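You operate a simulated robot arm through the tools that you are given. There is no shell and no other tool.

You are at the controls of a simulated robot arm. One attempt, no reset.

## Task
Tamp the tray at D30 level, wipe its rim and stand it on the zeroed scale.
Fine: zero the empty scale before the tray goes on; put the tamper with the green band and the wipe beside the mat back where they were. What is to be rubbed or washed off counts as gone when no trace of it is left.

The check looks at the end state, three seconds after you hand in, the way a careful person would. Anything else that was tipped, shoved, dropped, spilled or broken makes it a failure.

## Robot
A 6-joint arm with a two-finger gripper, fixed in place. Base frame: the origin is at the foot of the arm, x ahead of it, y to its left, z up. Units: m, rad, N and s.
It reaches about 1.298 m from its shoulder. Its first joint turns from -2.601 to 2.601 rad. Payload 1.57 kg.
Tool frame: the origin (TCP) lies between the finger pads and is the grasp point; the fingertips stand 0.021 m ahead of it; z points along the fingers, y is the line along which they close. The gripper opens to 0.07 m. The gripper's body begins 0.05 m behind the TCP.
Orientation is told as [roll, pitch, yaw] about the base's x, y, z axes, in that order, counted from this pose: with the fingers straight down and closing along the base's y, the tool's x points along the base's -x, its y along +y and its z along -z.

## Interface
- The arm moves only by the tool drive_tool. Its argument "increments" is a list of rows, each a list of 6 numbers: the shift along the tool's x, y, z in m, then the turn, a rotation vector about the tool's x, y, z in rad. In form: [[tx, ty, tz, wx, wy, wz], ...]. A call has 1 to 20 rows; each row is the pose to reach, as a shift and turn from the pose commanded when the call began, along the tool's axes at that moment. "hand" is the closure, from 0 (fully open) to 1 (shut), set as the call begins (left out, the last holds). Rows are played at 5 a second. More than 0.05 m and 0.15 rad between two rows, or a gripper value outside its range, and nothing of the call is played. A pose out of reach is approached as far as the arm can. The call stops where the force on the tool passes 40 N (or 10 N more than at its start, if that is more) or the arm is blocked; 0.2 s more then pass. Each finger halts on what it meets, pressing with about 30 N; the grip force reading is that of the motor and also rises with nothing between the fingers. The clock runs only during rows and for 0.2 s after the last one: add rows that repeat a pose to give the fingers time. It gives the time, the measured TCP pose, the force on the tool (base axes), the opening and the grip force at its end, in the units of the frame above (readings bear some noise), with the torque about the TCP (base axes, N m) and any sound that the robot's microphone picked up.
- Cameras (640 x 400 px; columns grow to the right, rows downward): "scene" is fixed at [0.4004, -0.6501, 1.3498]; the picture's right is [0.50, 0.86, 0.00], its down [0.82, -0.48, -0.32] and it looks along [-0.27, 0.16, -0.95] (base axes); focal length 214 px, centre (320, 200). "wrist" rides on the gripper at [0.079, 0.004, -0.081] in the tool frame; the picture's right is [-0.05, 1.00, 0.00], its down [-0.67, -0.04, -0.74] and it looks along [-0.74, -0.04, 0.67] (tool axes); focal length 256 px, centre (320, 200). There is no depth. A picture from a camera that has moved, and an enlarged one, comes with that camera's place and axes in the base frame and with its lens.
- capture(camera): a new picture of that camera. The clock stands still meanwhile.
- slide_trunk(by): slides the trunk up (or, below 0, down) by that many m; the arm rides with it, the base frame stays. It gives what a move gives, with no picture.
- close_up(camera, box): a new picture of the part [left, top, right, bottom] of that camera's present view, enlarged. The clock stands still meanwhile.
- sign_off(): hands the job in; it is judged then, once.

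Nothing tells you positions but the pictures and the camera data. Unless the task says otherwise, let go and move clear before handing in.

The tools are called after ">>>" as a command line: name --pt "numbers of a row" for each row, then --argument value for the rest, lists and objects as JSON in quotes. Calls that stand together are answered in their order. drive_tool: Moves the arm, as the interface text tells. Its arguments: {"type":"object","properties":{"increments":{"type":"array","items":{"type":"array","items":{"type":"number"}}},"hand":{"type":"number"}},"required":["increments"]} The other tools are called the same way: slide_trunk (by) slides the trunk up or down; capture (camera) takes a picture; close_up (camera, box) takes an enlarged picture of a part of a camera's view; sign_off () hands the job in.

At the start:

```text
time: 0.0
eef_pos: [0.3017, -0.4946, 1.0682]
ee_rot: [0.0, 0.001, 0.0]
force: [0.0, -0.5, 0.1]
ft_torque: [-0.03, 0.05, -0.03]
grip_width: 0.0701
finger_force: 0.0
trunk travel left (down, up): [-0.75, 0.22]
```

scene: 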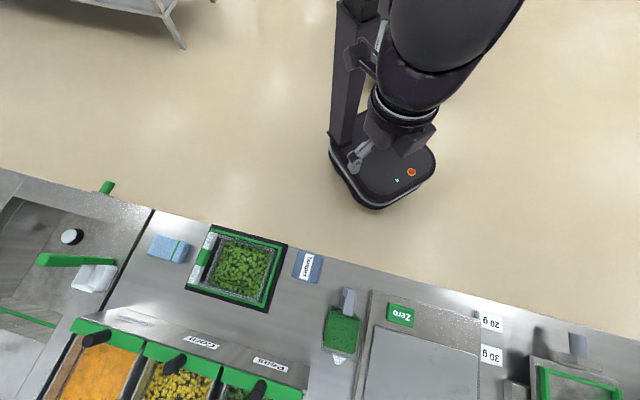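
wrist: 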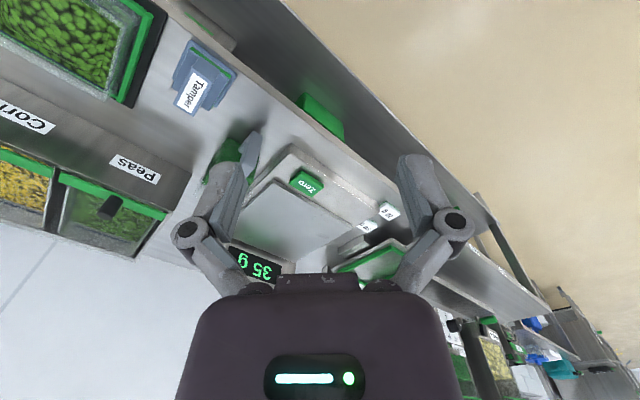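

I see a stainless prep counter with a tray of green peas on a mat, a "Tamper" holder, a scale with a Zero button and food bins. I'll look more closely at everything before moving.

>>> close_up --camera "scene" --box '[140, 200, 340, 325]'

>>> close_up --camera "scene" --box '[300, 250, 540, 400]'

>>> close_up --camera "scene" --box '[0, 170, 200, 295]'

>>> close_up --camera "scene" --box '[440, 275, 640, 400]'

>>> close_up --camera "wrist" --box '[160, 60, 420, 290]'

```text
3.20 times, centred on (240, 262) of scene
camera zoom: at [0.4004, -0.6501, 1.3498], right [0.5, 0.86, 0.0], down [0.82, -0.48, -0.32], along [-0.27, 0.16, -0.95], focal length 686 px, centre (576, 0)
```

zoom: 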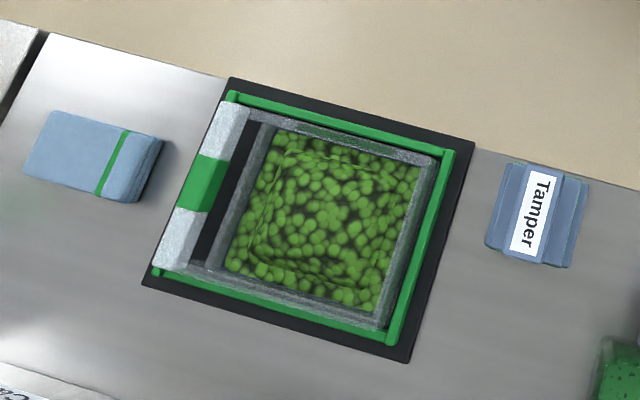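

```text
2.67 times, centred on (420, 325) of scene
camera zoom: at [0.4004, -0.6501, 1.3498], right [0.5, 0.86, 0.0], down [0.82, -0.48, -0.32], along [-0.27, 0.16, -0.95], focal length 572 px, centre (53, -133)
```

zoom: 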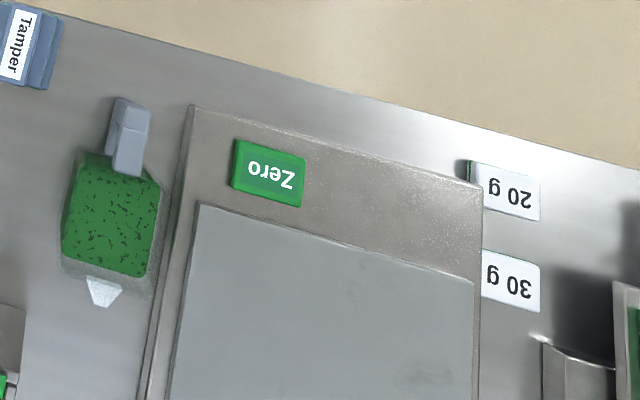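

```text
3.20 times, centred on (100, 232) of scene
camera zoom: at [0.4004, -0.6501, 1.3498], right [0.5, 0.86, 0.0], down [0.82, -0.48, -0.32], along [-0.27, 0.16, -0.95], focal length 686 px, centre (1024, 96)
```

zoom: 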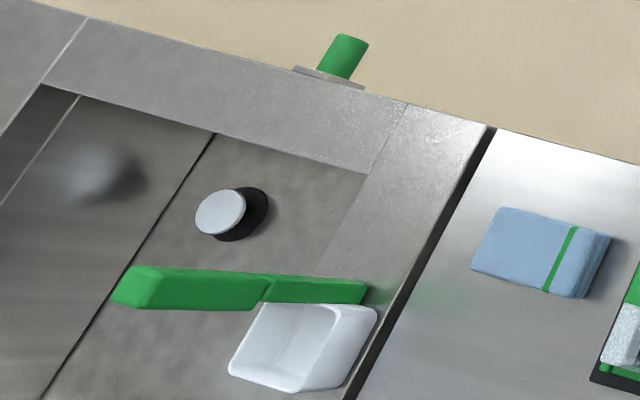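

```text
3.20 times, centred on (540, 338) of scene
camera zoom: at [0.4004, -0.6501, 1.3498], right [0.5, 0.86, 0.0], down [0.82, -0.48, -0.32], along [-0.27, 0.16, -0.95], focal length 686 px, centre (-384, -240)
```

zoom: 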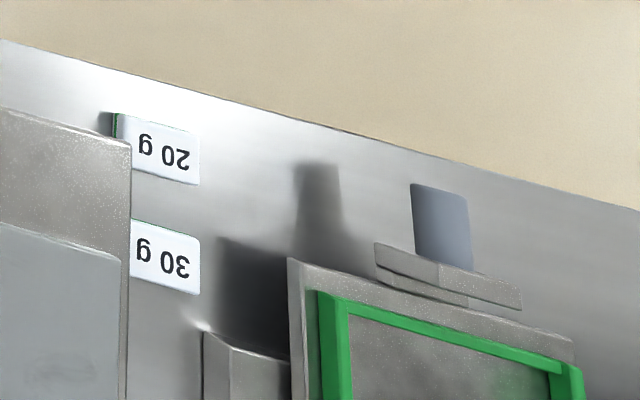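

```text
1.74 times, centred on (290, 175) of wrist
camera zoom: at [0.2213, -0.4899, 1.1502], right [0.05, 1.0, 0.0], down [0.67, -0.04, 0.74], along [0.74, -0.04, -0.67], focal length 445 px, centre (372, 244)
```

zoom: 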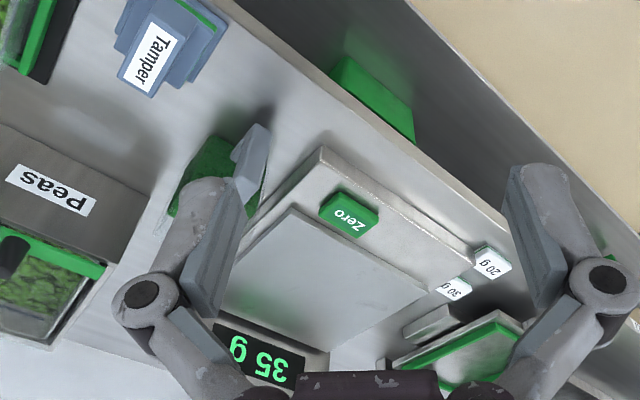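

The counter runs at about 45° to the base axes. The tray sits near (0.28, -0.83) and the Zero button near (0.58, -0.54, 0.775). I'll swing the wrist round to face the counter squarely and inspect the tray first.

>>> drive_tool --pt "0.043 -0.016 0 0 0 0.131" --pt "0.086 -0.032 0 0 0 0.262" --pt "0.129 -0.048 0 0 0 0.393" --pt "0.171 -0.065 0 0 0 0.524" --pt "0.214 -0.081 0 0 0 0.654" --pt "0.257 -0.097 0 0 0 0.785" --pt "0.257 -0.097 0 0 0 0.785" --hand 0

>>> capture --camera "wrist"

>>> capture --camera "scene"

```text
time: 1.6
eef_pos: [0.0415, -0.5897, 1.0693]
ee_rot: [0.001, 0.0, -0.786]
force: [0.4, -0.5, 0.0]
ft_torque: [0.01, -0.01, 0.02]
grip_width: 0.0701
finger_force: 0.1
trunk travel left (down, up): [-0.75, 0.22]
```

```text
taken
camera wrist: at [-0.011, -0.5308, 1.1502], right [0.74, 0.67, 0.0], down [0.45, -0.5, 0.74], along [0.5, -0.55, -0.67], focal length 256 px, centre (320, 200)
```

wrist: 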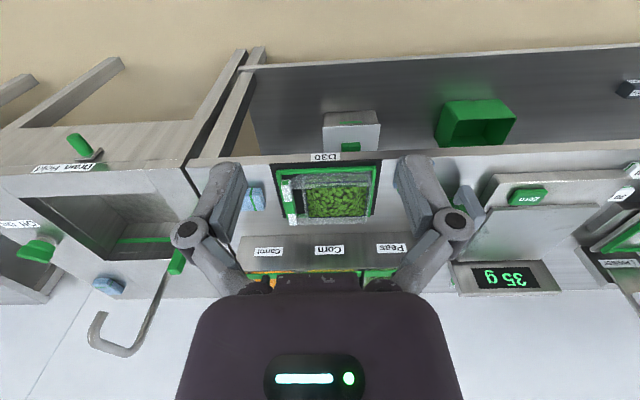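

```text
taken
```

scene: 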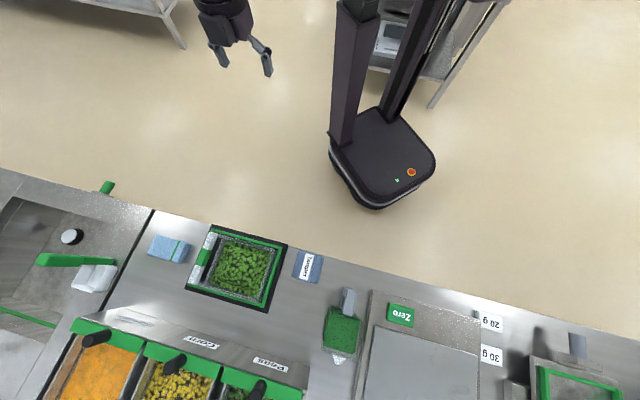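

D30 is a label on the counter's front edge at the mat, so the tray with the peas is the one to tamp level. I'll zoom in on the parts of this view.

>>> close_up --camera "wrist" --box '[200, 130, 440, 280]'

>>> close_up --camera "wrist" --box '[430, 130, 640, 300]'

>>> close_up --camera "wrist" --box '[0, 120, 240, 360]'

>>> close_up --camera "wrist" --box '[280, 150, 400, 230]'

```text
2.67 times, centred on (320, 205) of wrist
camera zoom: at [-0.011, -0.5308, 1.1502], right [0.74, 0.67, 0.0], down [0.45, -0.5, 0.74], along [0.5, -0.55, -0.67], focal length 683 px, centre (320, 187)
```

zoom: 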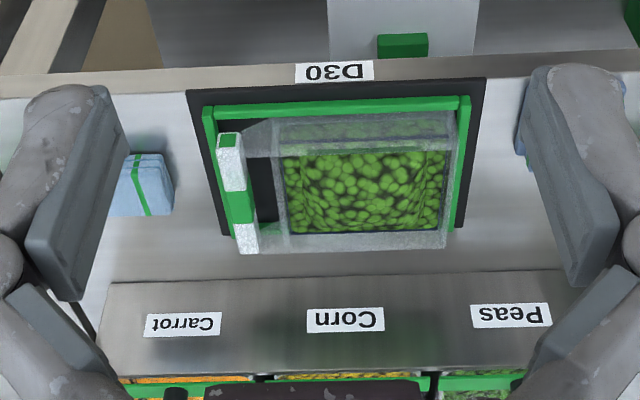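

```text
2.35 times, centred on (535, 215) of wrist
camera zoom: at [-0.011, -0.5308, 1.1502], right [0.74, 0.67, 0.0], down [0.45, -0.5, 0.74], along [0.5, -0.55, -0.67], focal length 602 px, centre (-186, 165)
```

zoom: 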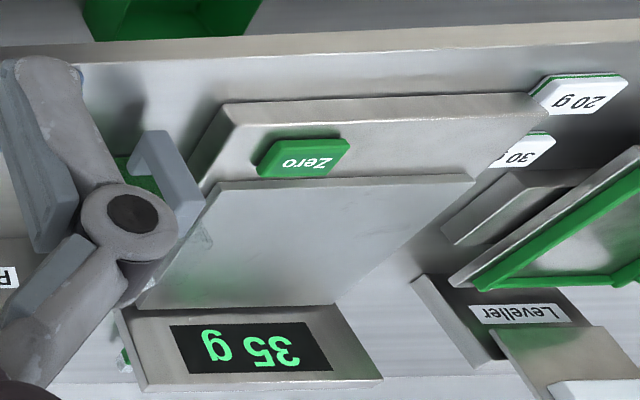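

```text
1.67 times, centred on (120, 240) of wrist
camera zoom: at [-0.011, -0.5308, 1.1502], right [0.74, 0.67, 0.0], down [0.45, -0.5, 0.74], along [0.5, -0.55, -0.67], focal length 427 px, centre (653, 133)
```

zoom: 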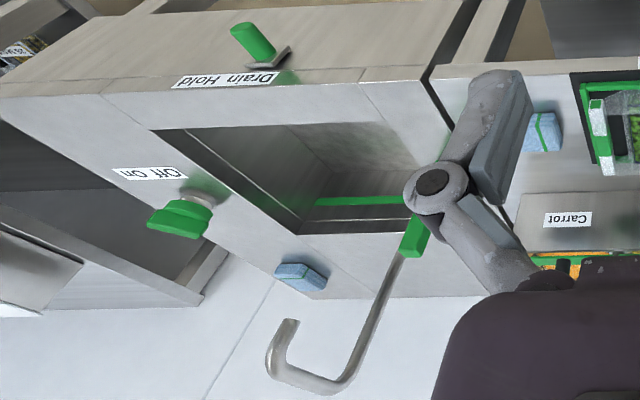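

```text
5.00 times, centred on (340, 190) of wrist
camera zoom: at [-0.011, -0.5308, 1.1502], right [0.74, 0.67, 0.0], down [0.45, -0.5, 0.74], along [0.5, -0.55, -0.67], focal length 1280 px, centre (220, 250)
```

zoom: 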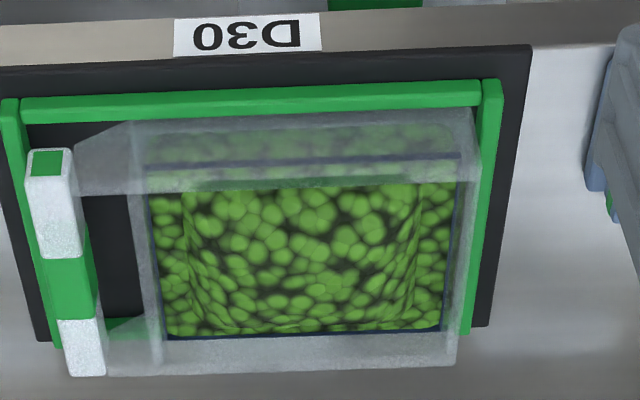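

The tray has a white handle with a green band on its left side and stands inside a green frame on the mat. Next I'll slide right to look at the "Tamper" block and the speckled green object.

>>> drive_tool --pt "-0.02 0.05 0.03 0 0 0" --pt "-0.04 0.1 0.06 0 0 0" --pt "-0.06 0.14 0.08 0 0 0" --pt "-0.08 0.18 0.08 0 0 0" --pt "-0.08 0.18 0.08 0 0 0"

>>> capture --camera "wrist"

>>> close_up --camera "wrist" --box '[220, 100, 420, 280]'

```text
refused: row 1 steps farther than a row can; nothing moved
```

```text
taken
camera wrist: at [-0.011, -0.5308, 1.1502], right [0.74, 0.67, 0.0], down [0.45, -0.5, 0.74], along [0.5, -0.55, -0.67], focal length 256 px, centre (320, 200)
```

wrist: 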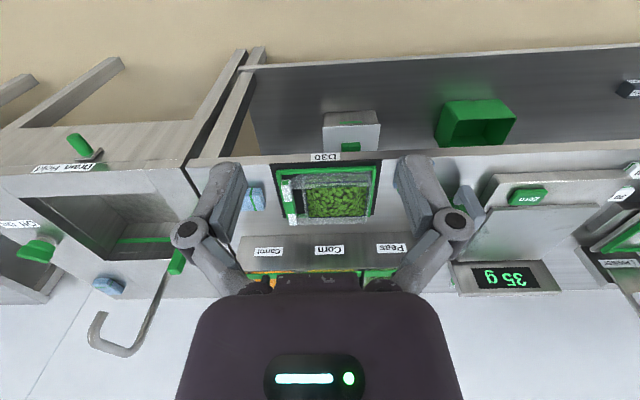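

```text
2.22 times, centred on (320, 190) of wrist
camera zoom: at [-0.011, -0.5308, 1.1502], right [0.74, 0.67, 0.0], down [0.45, -0.5, 0.74], along [0.5, -0.55, -0.67], focal length 569 px, centre (320, 222)
```

zoom: 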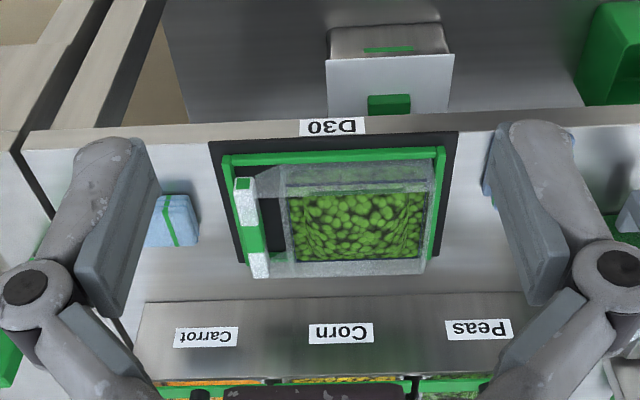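

The step limit applies to the combined shift, so I'll send smaller rows for the same view.

>>> drive_tool --pt "-0.015 0.036 0.016 0 0 0" --pt "-0.03 0.072 0.032 0 0 0" --pt "-0.045 0.108 0.048 0 0 0" --pt "-0.06 0.144 0.064 0 0 0" --pt "-0.08 0.18 0.08 0 0 0" --pt "-0.08 0.18 0.08 0 0 0"

>>> capture --camera "wrist"

>>> close_up --camera "wrist" --box '[220, 100, 420, 280]'

>>> close_up --camera "wrist" --box '[440, 100, 640, 280]'

```text
time: 3.0
eef_pos: [0.2259, -0.5213, 1.0696]
ee_rot: [0.0, 0.0, -0.785]
force: [-0.8, 0.8, 0.4]
ft_torque: [0.0, 0.0, 0.03]
grip_width: 0.07
finger_force: 0.0
out of reach, approached as far as the arm can: row 1, 2, 3, 4, 5, 6
trunk travel left (down, up): [-0.75, 0.22]
```

```text
taken
camera wrist: at [0.1721, -0.4621, 1.1503], right [0.74, 0.67, 0.0], down [0.45, -0.5, 0.74], along [0.5, -0.55, -0.67], focal length 256 px, centre (320, 200)
```

wrist: 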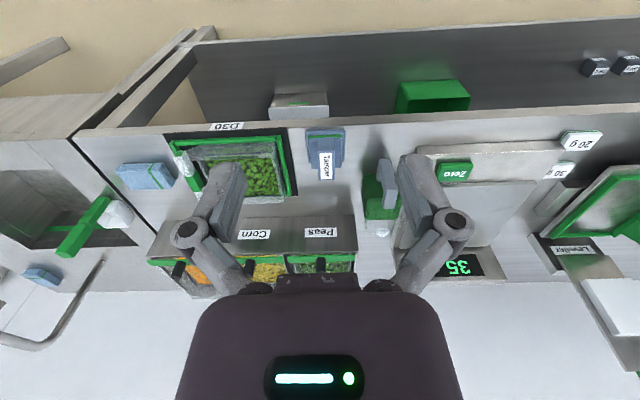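

```text
2.22 times, centred on (320, 190) of wrist
camera zoom: at [0.1721, -0.4621, 1.1503], right [0.74, 0.67, 0.0], down [0.45, -0.5, 0.74], along [0.5, -0.55, -0.67], focal length 569 px, centre (320, 222)
```

zoom: 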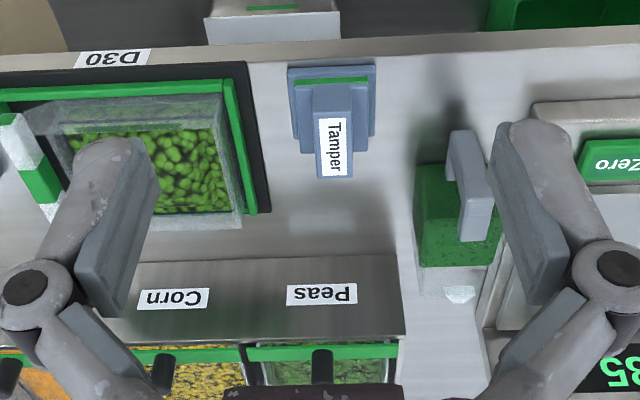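

```text
2.22 times, centred on (540, 190) of wrist
camera zoom: at [0.1721, -0.4621, 1.1503], right [0.74, 0.67, 0.0], down [0.45, -0.5, 0.74], along [0.5, -0.55, -0.67], focal length 569 px, centre (-169, 222)
```

zoom: 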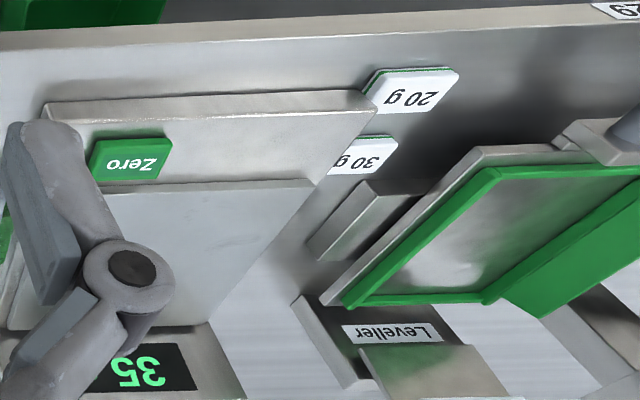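

The "Tamper" block is a blue base plate with a green band and an upright labelled handle, and the wipe is the folded blue cloth left of the mat. The arm couldn't reach lower at this trunk height, so I'll bring the trunk down and look again.

>>> slide_trunk --by -0.12

>>> capture --camera "wrist"

>>> close_up --camera "wrist" --box '[200, 80, 440, 280]'

>>> close_up --camera "wrist" --box '[400, 80, 640, 280]'

```text
time: 4.5
eef_pos: [0.2257, -0.5206, 0.9487]
ee_rot: [0.001, 0.002, -0.785]
force: [0.3, -0.2, -0.4]
ft_torque: [0.02, -0.01, 0.0]
grip_width: 0.07
finger_force: 0.1
trunk travel left (down, up): [-0.63, 0.34]
```

```text
taken
camera wrist: at [0.1718, -0.4623, 1.0303], right [0.74, 0.67, 0.0], down [0.45, -0.5, 0.74], along [0.5, -0.55, -0.67], focal length 256 px, centre (320, 200)
```

wrist: 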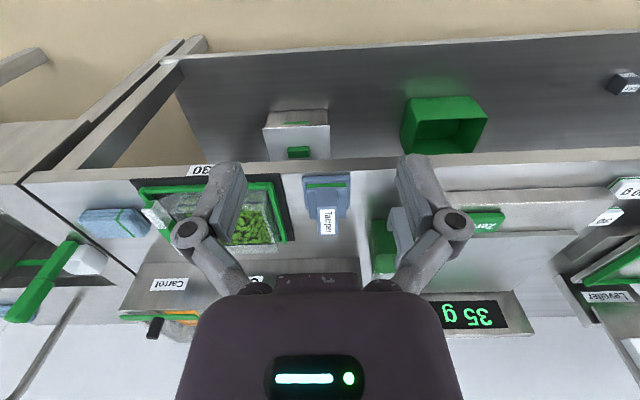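

```text
2.00 times, centred on (320, 180) of wrist
camera zoom: at [0.1718, -0.4623, 1.0303], right [0.74, 0.67, 0.0], down [0.45, -0.5, 0.74], along [0.5, -0.55, -0.67], focal length 512 px, centre (320, 240)
```

zoom: 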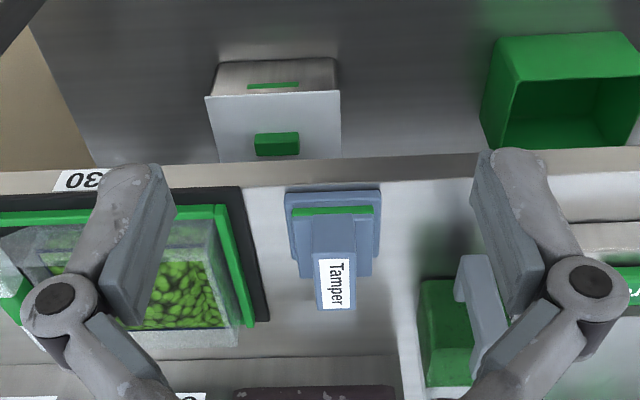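

```text
2.00 times, centred on (520, 180) of wrist
camera zoom: at [0.1718, -0.4623, 1.0303], right [0.74, 0.67, 0.0], down [0.45, -0.5, 0.74], along [0.5, -0.55, -0.67], focal length 512 px, centre (-80, 240)
```

zoom: 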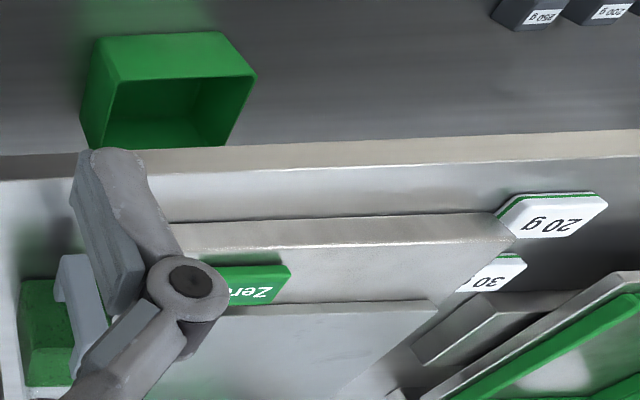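

The tamper's top label is around (0.376, -0.673, 0.805), with the handle about 3 cm wide along the counter. Next I'll slide left for a closer look at the tray, its rim and the wipe.

>>> drive_tool --pt "-0.005 -0.045 0 0 0 0" --pt "-0.01 -0.09 0 0 0 0" --pt "-0.015 -0.135 0 0 0 0" --pt "-0.02 -0.18 0 0 0 0" --pt "-0.02 -0.18 0 0 0 0"

>>> capture --camera "wrist"

>>> close_up --camera "wrist" --box '[230, 150, 410, 260]'

```text
time: 5.7
eef_pos: [0.1114, -0.6614, 0.9488]
ee_rot: [0.001, -0.001, -0.786]
force: [-0.3, -0.2, 0.3]
ft_torque: [0.01, 0.02, 0.02]
grip_width: 0.0703
finger_force: 0.0
trunk travel left (down, up): [-0.63, 0.34]
```

```text
taken
camera wrist: at [0.0589, -0.6028, 1.0302], right [0.74, 0.67, 0.0], down [0.45, -0.5, 0.74], along [0.5, -0.55, -0.67], focal length 256 px, centre (320, 200)
```

wrist: 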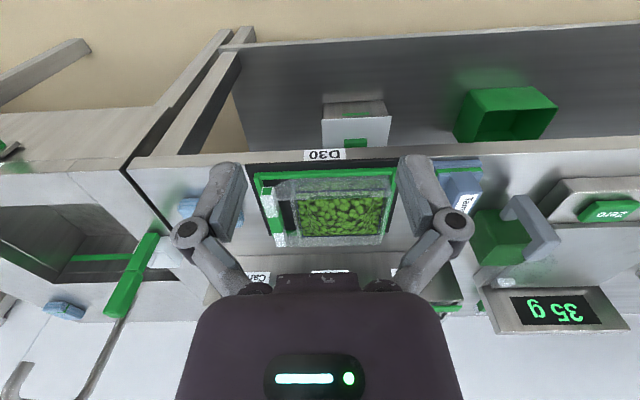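

```text
3.56 times, centred on (320, 205) of wrist
camera zoom: at [0.0589, -0.6028, 1.0302], right [0.74, 0.67, 0.0], down [0.45, -0.5, 0.74], along [0.5, -0.55, -0.67], focal length 910 px, centre (320, 182)
```

zoom: 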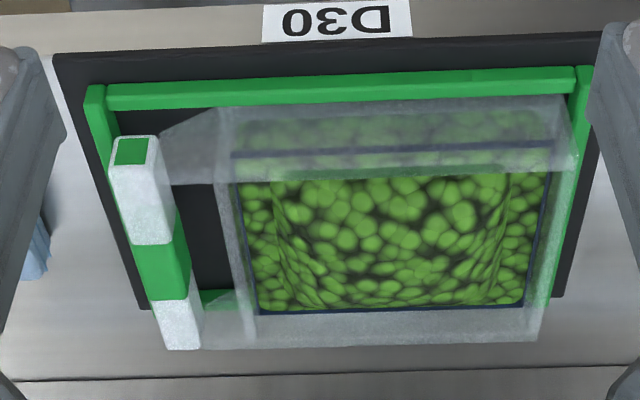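

The tray has clear walls with a dark fill line inside, the peas are heaped in the middle, and the rim looks frosted. I'll zoom in on the tray from the fixed camera for the rim detail.

>>> close_up --camera "scene" --box '[180, 220, 290, 315]'

>>> close_up --camera "scene" --box '[185, 225, 240, 260]'

>>> close_up --camera "scene" --box '[235, 225, 290, 260]'

>>> close_up --camera "scene" --box '[185, 270, 240, 305]'

>>> close_up --camera "scene" --box '[230, 275, 285, 310]'

>>> close_up --camera "scene" --box '[140, 225, 195, 270]'

>>> close_up --camera "scene" --box '[285, 240, 330, 290]'

```text
4.21 times, centred on (235, 268) of scene
camera zoom: at [0.4004, -0.6501, 1.3498], right [0.5, 0.86, 0.0], down [0.82, -0.48, -0.32], along [-0.27, 0.16, -0.95], focal length 903 px, centre (678, -84)
```

zoom: 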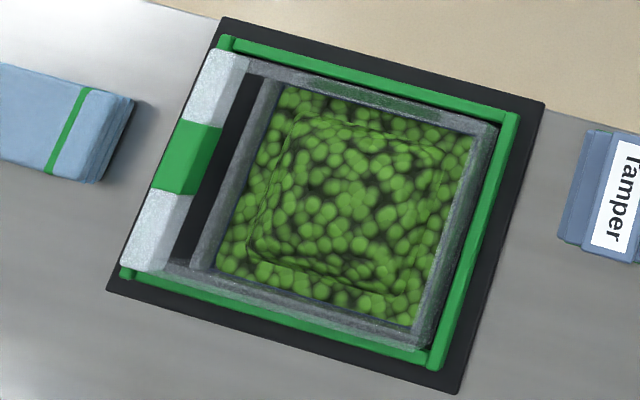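

```text
11.43 times, centred on (212, 242) of scene
camera zoom: at [0.4004, -0.6501, 1.3498], right [0.5, 0.86, 0.0], down [0.82, -0.48, -0.32], along [-0.27, 0.16, -0.95], focal length 2451 px, centre (1549, -286)
```

zoom: 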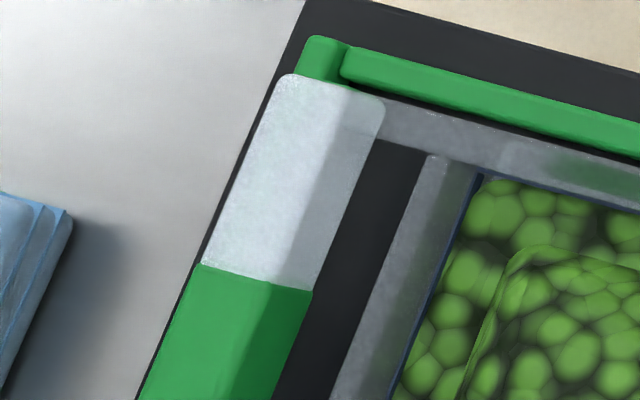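

```text
11.43 times, centred on (262, 242) of scene
camera zoom: at [0.4004, -0.6501, 1.3498], right [0.5, 0.86, 0.0], down [0.82, -0.48, -0.32], along [-0.27, 0.16, -0.95], focal length 2451 px, centre (977, -286)
```

zoom: 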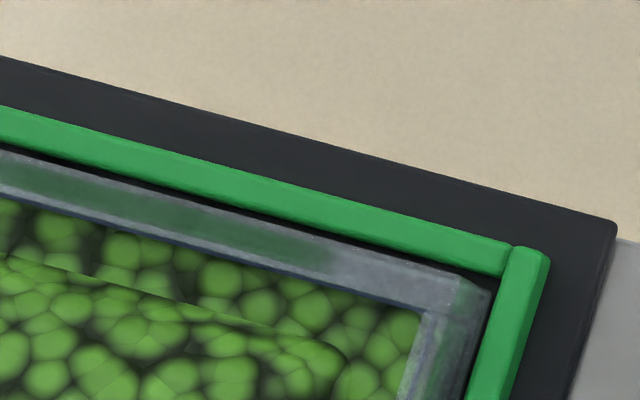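

```text
11.43 times, centred on (212, 288) of scene
camera zoom: at [0.4004, -0.6501, 1.3498], right [0.5, 0.86, 0.0], down [0.82, -0.48, -0.32], along [-0.27, 0.16, -0.95], focal length 2451 px, centre (1549, -800)
```

zoom: 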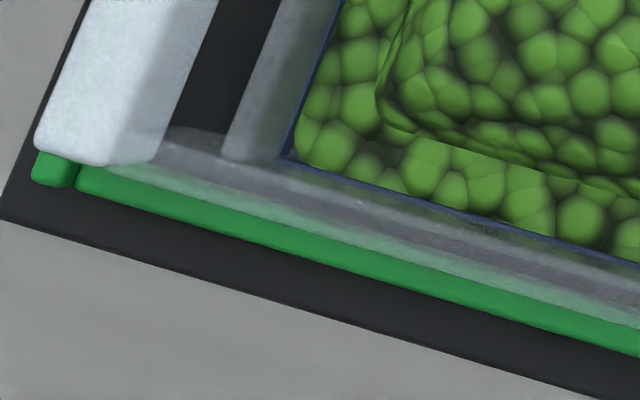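

```text
11.43 times, centred on (258, 292) of scene
camera zoom: at [0.4004, -0.6501, 1.3498], right [0.5, 0.86, 0.0], down [0.82, -0.48, -0.32], along [-0.27, 0.16, -0.95], focal length 2451 px, centre (1034, -857)
```

zoom: 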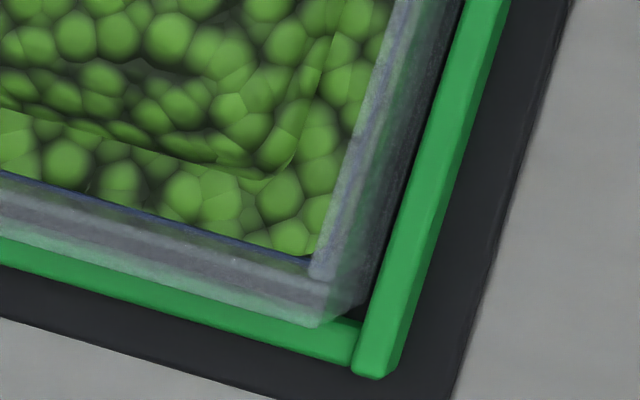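

```text
8.89 times, centred on (168, 248) of scene
camera zoom: at [0.4004, -0.6501, 1.3498], right [0.5, 0.86, 0.0], down [0.82, -0.48, -0.32], along [-0.27, 0.16, -0.95], focal length 1906 px, centre (1676, -222)
```

zoom: 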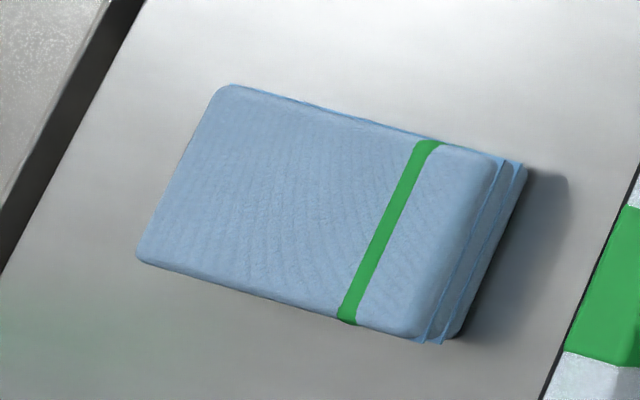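

```text
8.00 times, centred on (308, 265) of scene
camera zoom: at [0.4004, -0.6501, 1.3498], right [0.5, 0.86, 0.0], down [0.82, -0.48, -0.32], along [-0.27, 0.16, -0.95], focal length 1716 px, centre (420, -320)
```

zoom: 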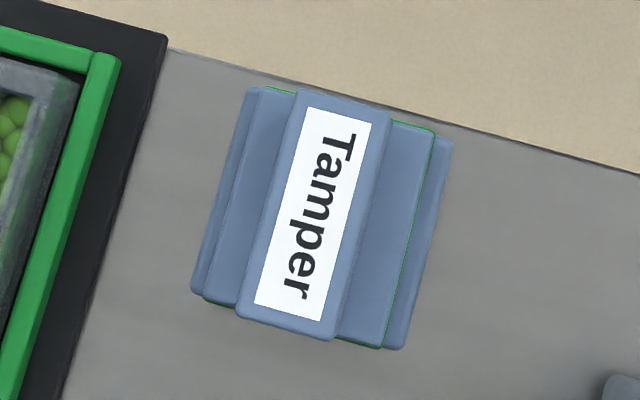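

I can see a greenish smear on the robot-side rim. I'll lower the camera and move in close to check the rim and the pea surface.

>>> slide_trunk --by -0.1

>>> capture --camera "wrist"

>>> close_up --camera "wrist" --box '[220, 130, 420, 260]'

```text
time: 7.0
eef_pos: [0.1129, -0.6619, 0.8489]
ee_rot: [0.0, 0.002, -0.785]
force: [0.3, -0.2, -0.1]
ft_torque: [0.03, 0.04, 0.01]
grip_width: 0.0702
finger_force: 0.1
trunk travel left (down, up): [-0.53, 0.44]
```

```text
taken
camera wrist: at [0.0593, -0.6026, 0.9303], right [0.74, 0.67, 0.0], down [0.45, -0.5, 0.74], along [0.5, -0.55, -0.67], focal length 256 px, centre (320, 200)
```

wrist: 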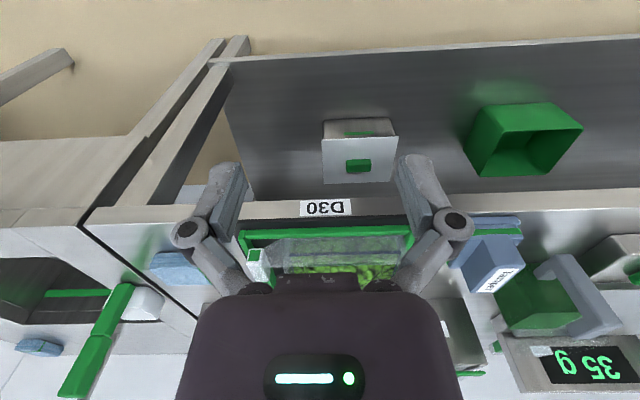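

```text
3.08 times, centred on (320, 195) of wrist
camera zoom: at [0.0593, -0.6026, 0.9303], right [0.74, 0.67, 0.0], down [0.45, -0.5, 0.74], along [0.5, -0.55, -0.67], focal length 788 px, centre (320, 215)
```

zoom: 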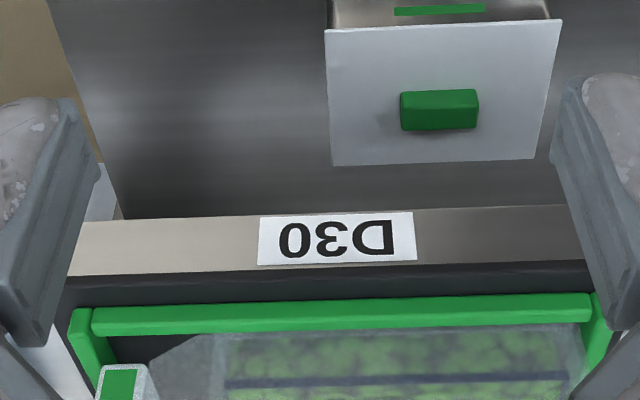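

I need to look more steeply down, so I'll tilt the hand back so the camera looks down over the tray.

>>> drive_tool --pt "-0.01 0 -0.03 0 0.125 0" --pt "-0.04 0 -0.05 0 0.25 0" --pt "-0.085 0 -0.05 0 0.375 0" --pt "-0.13 0 -0.05 0 0.5 0" --pt "-0.13 0 -0.05 0 0.5 0"

>>> capture --camera "wrist"

>>> close_up --camera "wrist" --box '[220, 130, 420, 260]'

```text
time: 8.2
eef_pos: [0.2028, -0.753, 0.8711]
ee_rot: [0.0, 0.502, -0.785]
force: [-0.2, -0.3, 0.3]
ft_torque: [0.04, 0.01, -0.03]
grip_width: 0.0699
finger_force: 0.0
out of reach, approached as far as the arm can: row 1, 2, 3, 4, 5
trunk travel left (down, up): [-0.53, 0.44]
```

```text
taken
camera wrist: at [0.1846, -0.7281, 0.9812], right [0.74, 0.67, -0.03], down [0.64, -0.69, 0.33], along [0.21, -0.26, -0.94], focal length 256 px, centre (320, 200)
```

wrist: 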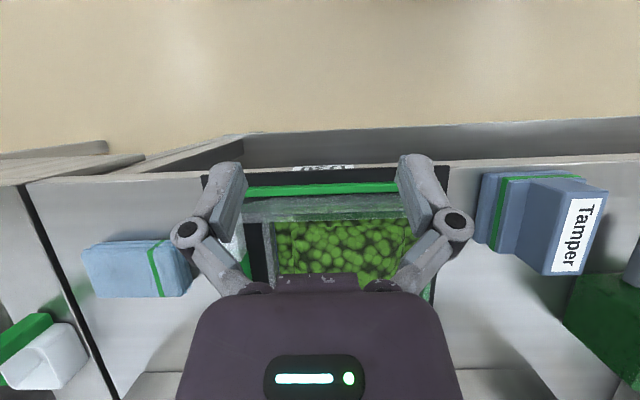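

```text
3.08 times, centred on (320, 195) of wrist
camera zoom: at [0.1846, -0.7281, 0.9812], right [0.74, 0.67, -0.03], down [0.64, -0.69, 0.33], along [0.21, -0.26, -0.94], focal length 788 px, centre (320, 215)
```

zoom: 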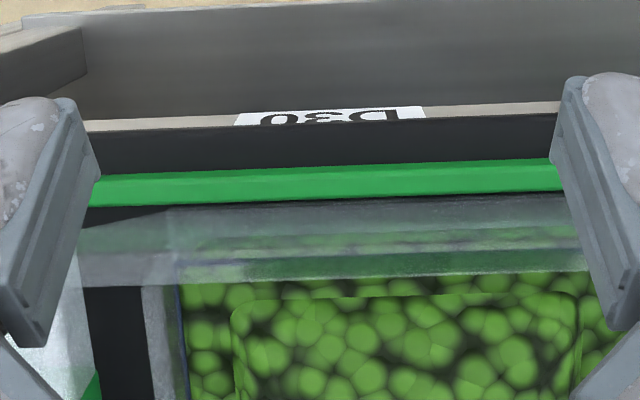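

The arm seems to keep its tool at a fixed height and only the trunk changes z, so vertical motion will go through the trunk. I'll zoom tightly on the near rim from here.

>>> close_up --camera "wrist" --box '[240, 170, 330, 230]'

>>> close_up --camera "wrist" --box '[310, 170, 400, 230]'

>>> close_up --camera "scene" --box '[210, 232, 280, 262]'

>>> close_up --camera "scene" --box '[250, 245, 275, 300]'

```text
6.67 times, centred on (285, 200) of wrist
camera zoom: at [0.1846, -0.7281, 0.9812], right [0.74, 0.67, -0.03], down [0.64, -0.69, 0.33], along [0.21, -0.26, -0.94], focal length 1707 px, centre (553, 200)
```

zoom: 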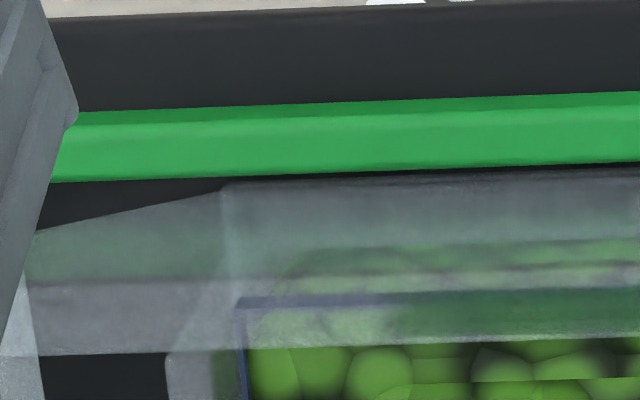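

```text
6.67 times, centred on (355, 200) of wrist
camera zoom: at [0.1846, -0.7281, 0.9812], right [0.74, 0.67, -0.03], down [0.64, -0.69, 0.33], along [0.21, -0.26, -0.94], focal length 1707 px, centre (87, 200)
```

zoom: 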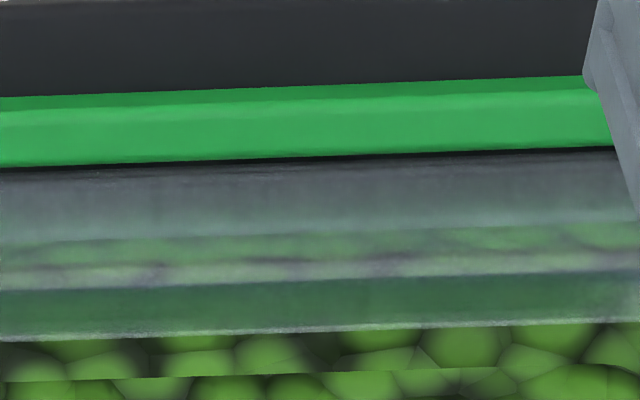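

```text
9.14 times, centred on (245, 247) of scene
camera zoom: at [0.4004, -0.6501, 1.3498], right [0.5, 0.86, 0.0], down [0.82, -0.48, -0.32], along [-0.27, 0.16, -0.95], focal length 1961 px, centre (1006, -230)
```

zoom: 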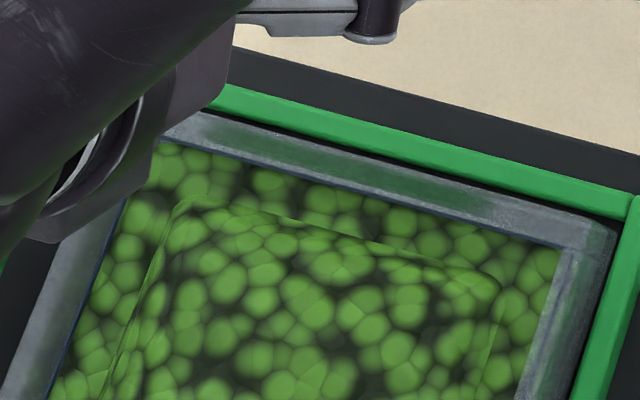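

```text
7.27 times, centred on (262, 272) of scene
camera zoom: at [0.4004, -0.6501, 1.3498], right [0.5, 0.86, 0.0], down [0.82, -0.48, -0.32], along [-0.27, 0.16, -0.95], focal length 1560 px, centre (738, -327)
```

zoom: 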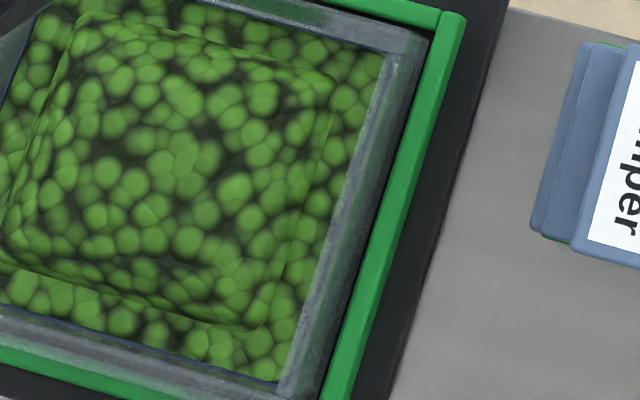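

I estimate rim top z ≈ 0.793, counter z ≈ 0.745, and a tray opening of about 12 × 11 cm against a tamper foot of about 7 × 7 cm, with a green smear on the near rim. I'll straighten the hand, back off and go look at the scale.

>>> drive_tool --pt "0.0285 0 0.0156 0 -0.125 0" --pt "0.057 0 0.031 0 -0.25 0" --pt "0.0855 0 0.047 0 -0.375 0" --pt "0.114 0 0.0623 0 -0.502 0" --pt "0.114 0 0.0623 0 -0.502 0"

>>> slide_trunk --by 0.08

```text
time: 9.4
eef_pos: [0.1106, -0.6608, 0.8493]
ee_rot: [0.0, -0.004, -0.786]
force: [0.9, 0.5, 0.9]
ft_torque: [0.02, -0.01, 0.0]
grip_width: 0.0702
finger_force: 0.1
out of reach, approached as far as the arm can: row 1, 2, 3, 4, 5
trunk travel left (down, up): [-0.53, 0.44]
```

```text
time: 10.6
eef_pos: [0.1113, -0.6615, 0.9297]
ee_rot: [-0.001, -0.002, -0.786]
force: [0.0, 0.0, -0.7]
ft_torque: [0.0, 0.01, 0.0]
grip_width: 0.07
finger_force: 0.0
trunk travel left (down, up): [-0.61, 0.36]
```

The hand is upright again, so I'll move along the counter to the scale.

>>> drive_tool --pt "-0.004 0.045 0 0 0.003 0" --pt "-0.008 0.09 0 0 0.003 0" --pt "-0.012 0.135 0 0 0.003 0" --pt "-0.016 0.18 0 0 0.003 0" --pt "-0.02 0.225 0 0 0.003 0" --pt "-0.024 0.27 0 0 0.003 0" --pt "-0.028 0.315 0 0 0.003 0" --pt "-0.032 0.36 0 0 0.003 0" --pt "-0.034 0.405 0 0 0.003 0" --pt "-0.034 0.44 0 0 0.003 0" --pt "-0.034 0.44 0 0 0.003 0" --hand 1

>>> capture --camera "wrist"

>>> capture --camera "scene"

```text
time: 13.0
eef_pos: [0.4457, -0.3745, 0.9284]
ee_rot: [-0.001, 0.001, -0.784]
force: [-0.1, -0.5, 0.1]
ft_torque: [0.01, 0.01, 0.03]
grip_width: 0.0
finger_force: 27.9
trunk travel left (down, up): [-0.61, 0.36]
```

```text
taken
camera wrist: at [0.3927, -0.3141, 1.0104], right [0.74, 0.67, 0.0], down [0.45, -0.5, 0.74], along [0.5, -0.55, -0.67], focal length 256 px, centre (320, 200)
```

wrist: 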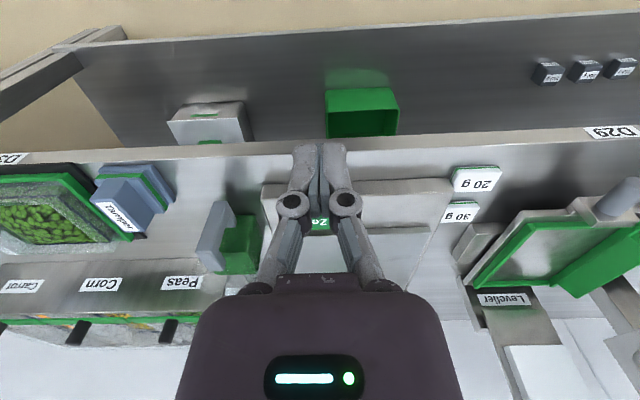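

```text
taken
```

scene: 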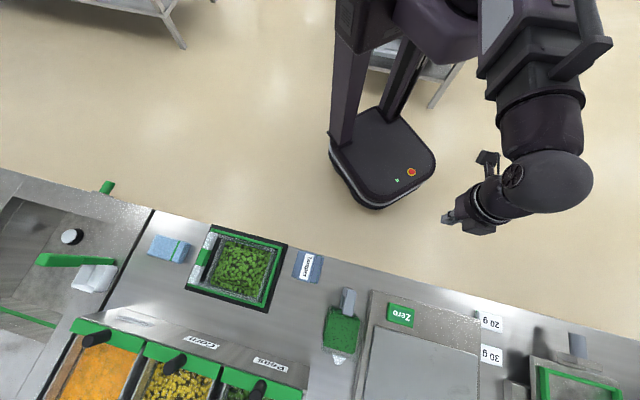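

The Zero button centre is at about l=0.034, d=0.790 in counter coordinates, with its top near z 0.776. With the fingers closed I'll move above it and then come down with the trunk.

>>> drive_tool --pt "-0.042 -0.003 0 0 0 0" --pt "-0.084 -0.006 0 0 0 0" --pt "-0.126 -0.01 0 0 0 0" --pt "-0.168 -0.013 0 0 0 0" --pt "-0.21 -0.0163 0 0 0 0" --pt "-0.21 -0.0163 0 0 0 0" --hand 1

>>> slide_trunk --by -0.1

>>> capture --camera "wrist"

>>> close_up --camera "scene" --box '[340, 260, 500, 360]'

```text
time: 14.4
eef_pos: [0.5851, -0.5325, 0.9285]
ee_rot: [0.0, 0.002, -0.786]
force: [0.9, -0.4, 0.4]
ft_torque: [-0.04, 0.0, 0.02]
grip_width: 0.0002
finger_force: 28.2
trunk travel left (down, up): [-0.61, 0.36]
```

```text
time: 15.7
eef_pos: [0.584, -0.5322, 0.8289]
ee_rot: [0.0, 0.002, -0.784]
force: [0.9, -0.3, -0.2]
ft_torque: [-0.03, 0.01, -0.01]
grip_width: 0.0001
finger_force: 28.4
trunk travel left (down, up): [-0.51, 0.46]
```

```text
taken
camera wrist: at [0.5313, -0.4733, 0.9104], right [0.74, 0.67, 0.0], down [0.45, -0.5, 0.74], along [0.5, -0.55, -0.67], focal length 256 px, centre (320, 200)
```

wrist: 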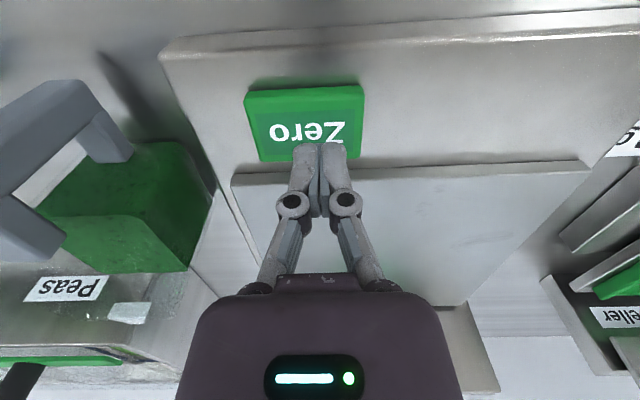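

```text
4.00 times, centred on (420, 310) of scene
camera zoom: at [0.4004, -0.6501, 1.3498], right [0.5, 0.86, 0.0], down [0.82, -0.48, -0.32], along [-0.27, 0.16, -0.95], focal length 858 px, centre (-80, -240)
```

zoom: 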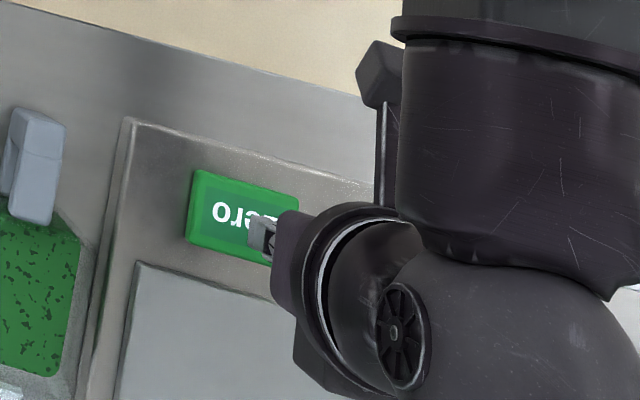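

The fingertips are lined up over the Zero button. I'll come down in small steps.

>>> slide_trunk --by -0.02

>>> slide_trunk --by -0.006

```text
time: 16.4
eef_pos: [0.5858, -0.533, 0.8089]
ee_rot: [0.0, 0.002, -0.785]
force: [0.8, -0.5, 2.7]
ft_torque: [-0.02, -0.02, 0.01]
grip_width: 0.006
finger_force: 28.8
trunk travel left (down, up): [-0.49, 0.48]
heard: click
```

```text
time: 16.9
eef_pos: [0.5833, -0.5318, 0.805]
ee_rot: [0.0, -0.002, -0.785]
force: [6.4, -5.4, 27.1]
ft_torque: [-0.1, -0.12, 0.02]
grip_width: 0.006
finger_force: 28.7
trunk travel left (down, up): [-0.484, 0.486]
```

I heard a click and felt the button bottom out, so I'll back off and read the display.

>>> slide_trunk --by 0.1

>>> drive_tool --pt "0.045 0 0 0 0 0" --pt "0.09 0 0 0 0 0" --pt "0.135 0 0 0 0 0" --pt "0.18 0 0 0 0 0" --pt "0.22 0 0 0 0 0" --pt "0.22 0 0 0 0 0" --hand 0

>>> capture --camera "wrist"

>>> capture --camera "scene"

```text
time: 18.3
eef_pos: [0.5841, -0.5335, 0.9034]
ee_rot: [-0.001, 0.002, -0.785]
force: [-0.7, 0.0, -0.2]
ft_torque: [0.0, 0.04, 0.03]
grip_width: 0.0005
finger_force: 29.1
trunk travel left (down, up): [-0.584, 0.386]
```

```text
time: 19.7
eef_pos: [0.4308, -0.3773, 0.9037]
ee_rot: [-0.001, 0.003, -0.785]
force: [-0.9, -0.2, -0.5]
ft_torque: [0.0, -0.02, 0.03]
grip_width: 0.0699
finger_force: 0.0
trunk travel left (down, up): [-0.584, 0.386]
```

```text
taken
camera wrist: at [0.3775, -0.3176, 0.9844], right [0.74, 0.67, 0.0], down [0.45, -0.5, 0.74], along [0.5, -0.55, -0.67], focal length 256 px, centre (320, 200)
```

wrist: 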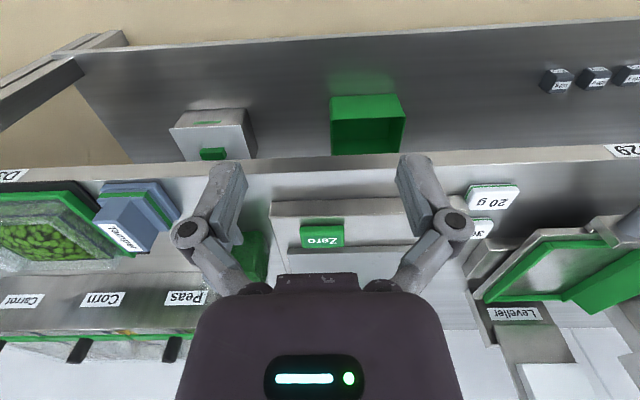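

```text
taken
```

scene: 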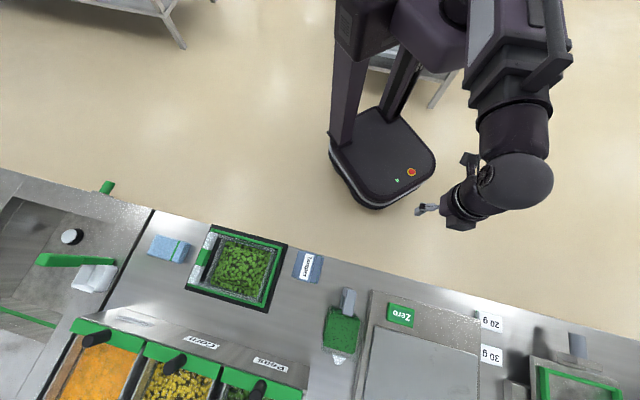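

The display is hidden behind the hand from here. I'll move left in front of the tamper, where both should be in view.

>>> drive_tool --pt "0 -0.045 0 0 0 0" --pt "0 -0.09 0 0 0 0" --pt "0 -0.135 0 0 0 0" --pt "0 -0.18 0 0 0 0" --pt "0 -0.22 0 0 0 0" --pt "0 -0.2475 0 0 0 0" --pt "0 -0.2475 0 0 0 0"

>>> capture --camera "wrist"

>>> close_up --camera "wrist" --box '[220, 130, 420, 260]'

```text
time: 21.3
eef_pos: [0.2544, -0.5524, 0.9028]
ee_rot: [-0.001, 0.001, -0.786]
force: [0.5, 0.2, 1.0]
ft_torque: [-0.01, 0.01, -0.02]
grip_width: 0.0701
finger_force: 0.1
trunk travel left (down, up): [-0.584, 0.386]
```

```text
taken
camera wrist: at [0.2012, -0.4934, 0.9843], right [0.74, 0.67, 0.0], down [0.45, -0.5, 0.74], along [0.5, -0.55, -0.67], focal length 256 px, centre (320, 200)
```

wrist: 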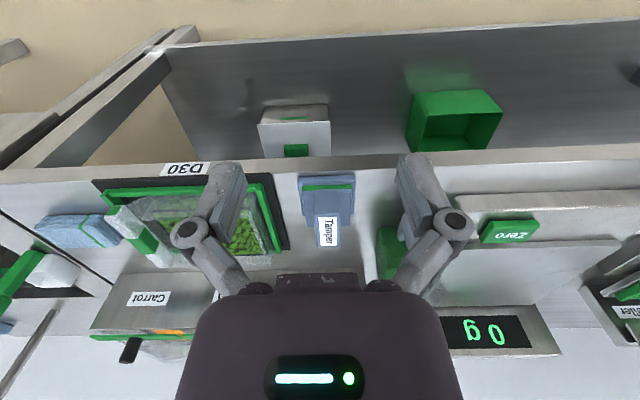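

```text
3.08 times, centred on (320, 195) of wrist
camera zoom: at [0.2012, -0.4934, 0.9843], right [0.74, 0.67, 0.0], down [0.45, -0.5, 0.74], along [0.5, -0.55, -0.67], focal length 788 px, centre (320, 215)
```

zoom: 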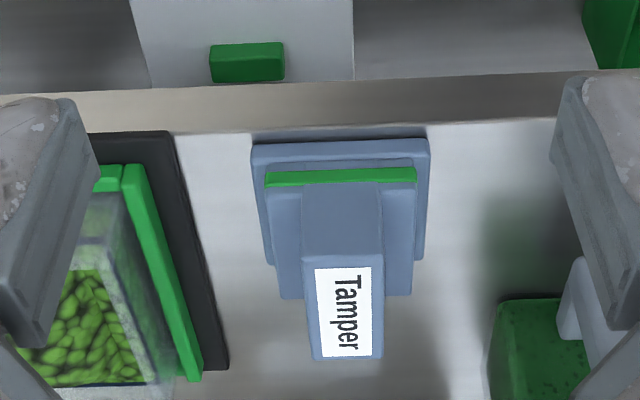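

The display reads 0 g, so the scale is zeroed. The tamper's handle top is at about l=-0.209, d=0.7405, z=0.81, so I'll move over it and descend with the fingers open.

>>> drive_tool --pt "-0.043 0.001 0 0 0 0" --pt "-0.086 0.0015 0 0 0 0" --pt "-0.13 0.002 0 0 0 0" --pt "-0.17 0.002 0 0 0 0" --pt "-0.17 0.002 0 0 0 0" --hand 0

>>> slide_trunk --by -0.06

>>> capture --camera "wrist"

>>> close_up --camera "scene" --box '[260, 220, 360, 300]'

```text
time: 22.5
eef_pos: [0.3759, -0.6687, 0.9022]
ee_rot: [0.0, 0.0, -0.785]
force: [0.9, 1.1, 0.0]
ft_torque: [0.03, 0.02, -0.03]
grip_width: 0.0697
finger_force: 0.0
trunk travel left (down, up): [-0.584, 0.386]
```

```text
time: 23.5
eef_pos: [0.3755, -0.6675, 0.8424]
ee_rot: [-0.001, 0.002, -0.787]
force: [0.3, -0.1, 0.0]
ft_torque: [0.01, -0.02, 0.02]
grip_width: 0.0699
finger_force: 0.0
trunk travel left (down, up): [-0.524, 0.446]
```

```text
taken
camera wrist: at [0.3227, -0.6084, 0.9244], right [0.74, 0.67, 0.0], down [0.45, -0.5, 0.74], along [0.5, -0.55, -0.67], focal length 256 px, centre (320, 200)
```

wrist: 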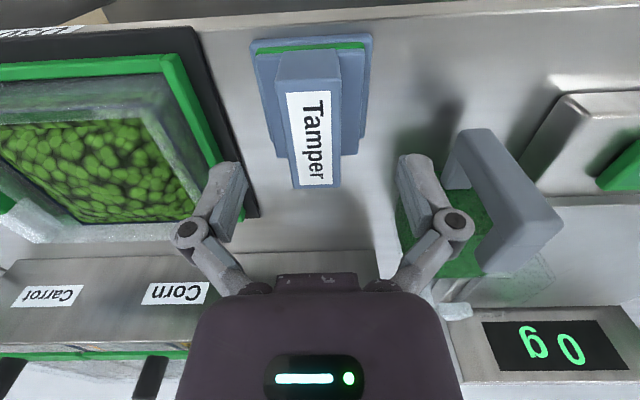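

```text
5.00 times, centred on (310, 260) of scene
camera zoom: at [0.4004, -0.6501, 1.3498], right [0.5, 0.86, 0.0], down [0.82, -0.48, -0.32], along [-0.27, 0.16, -0.95], focal length 1072 px, centre (370, -100)
```

zoom: 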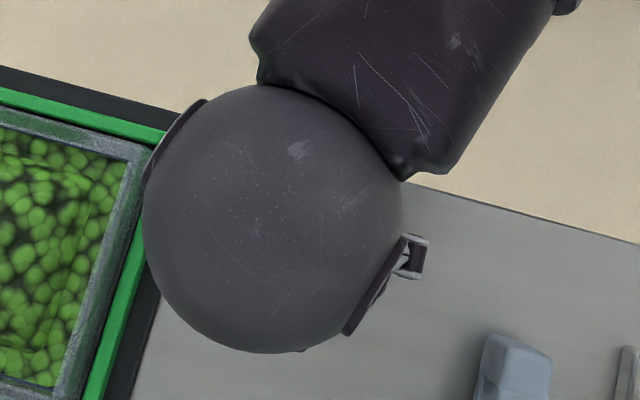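

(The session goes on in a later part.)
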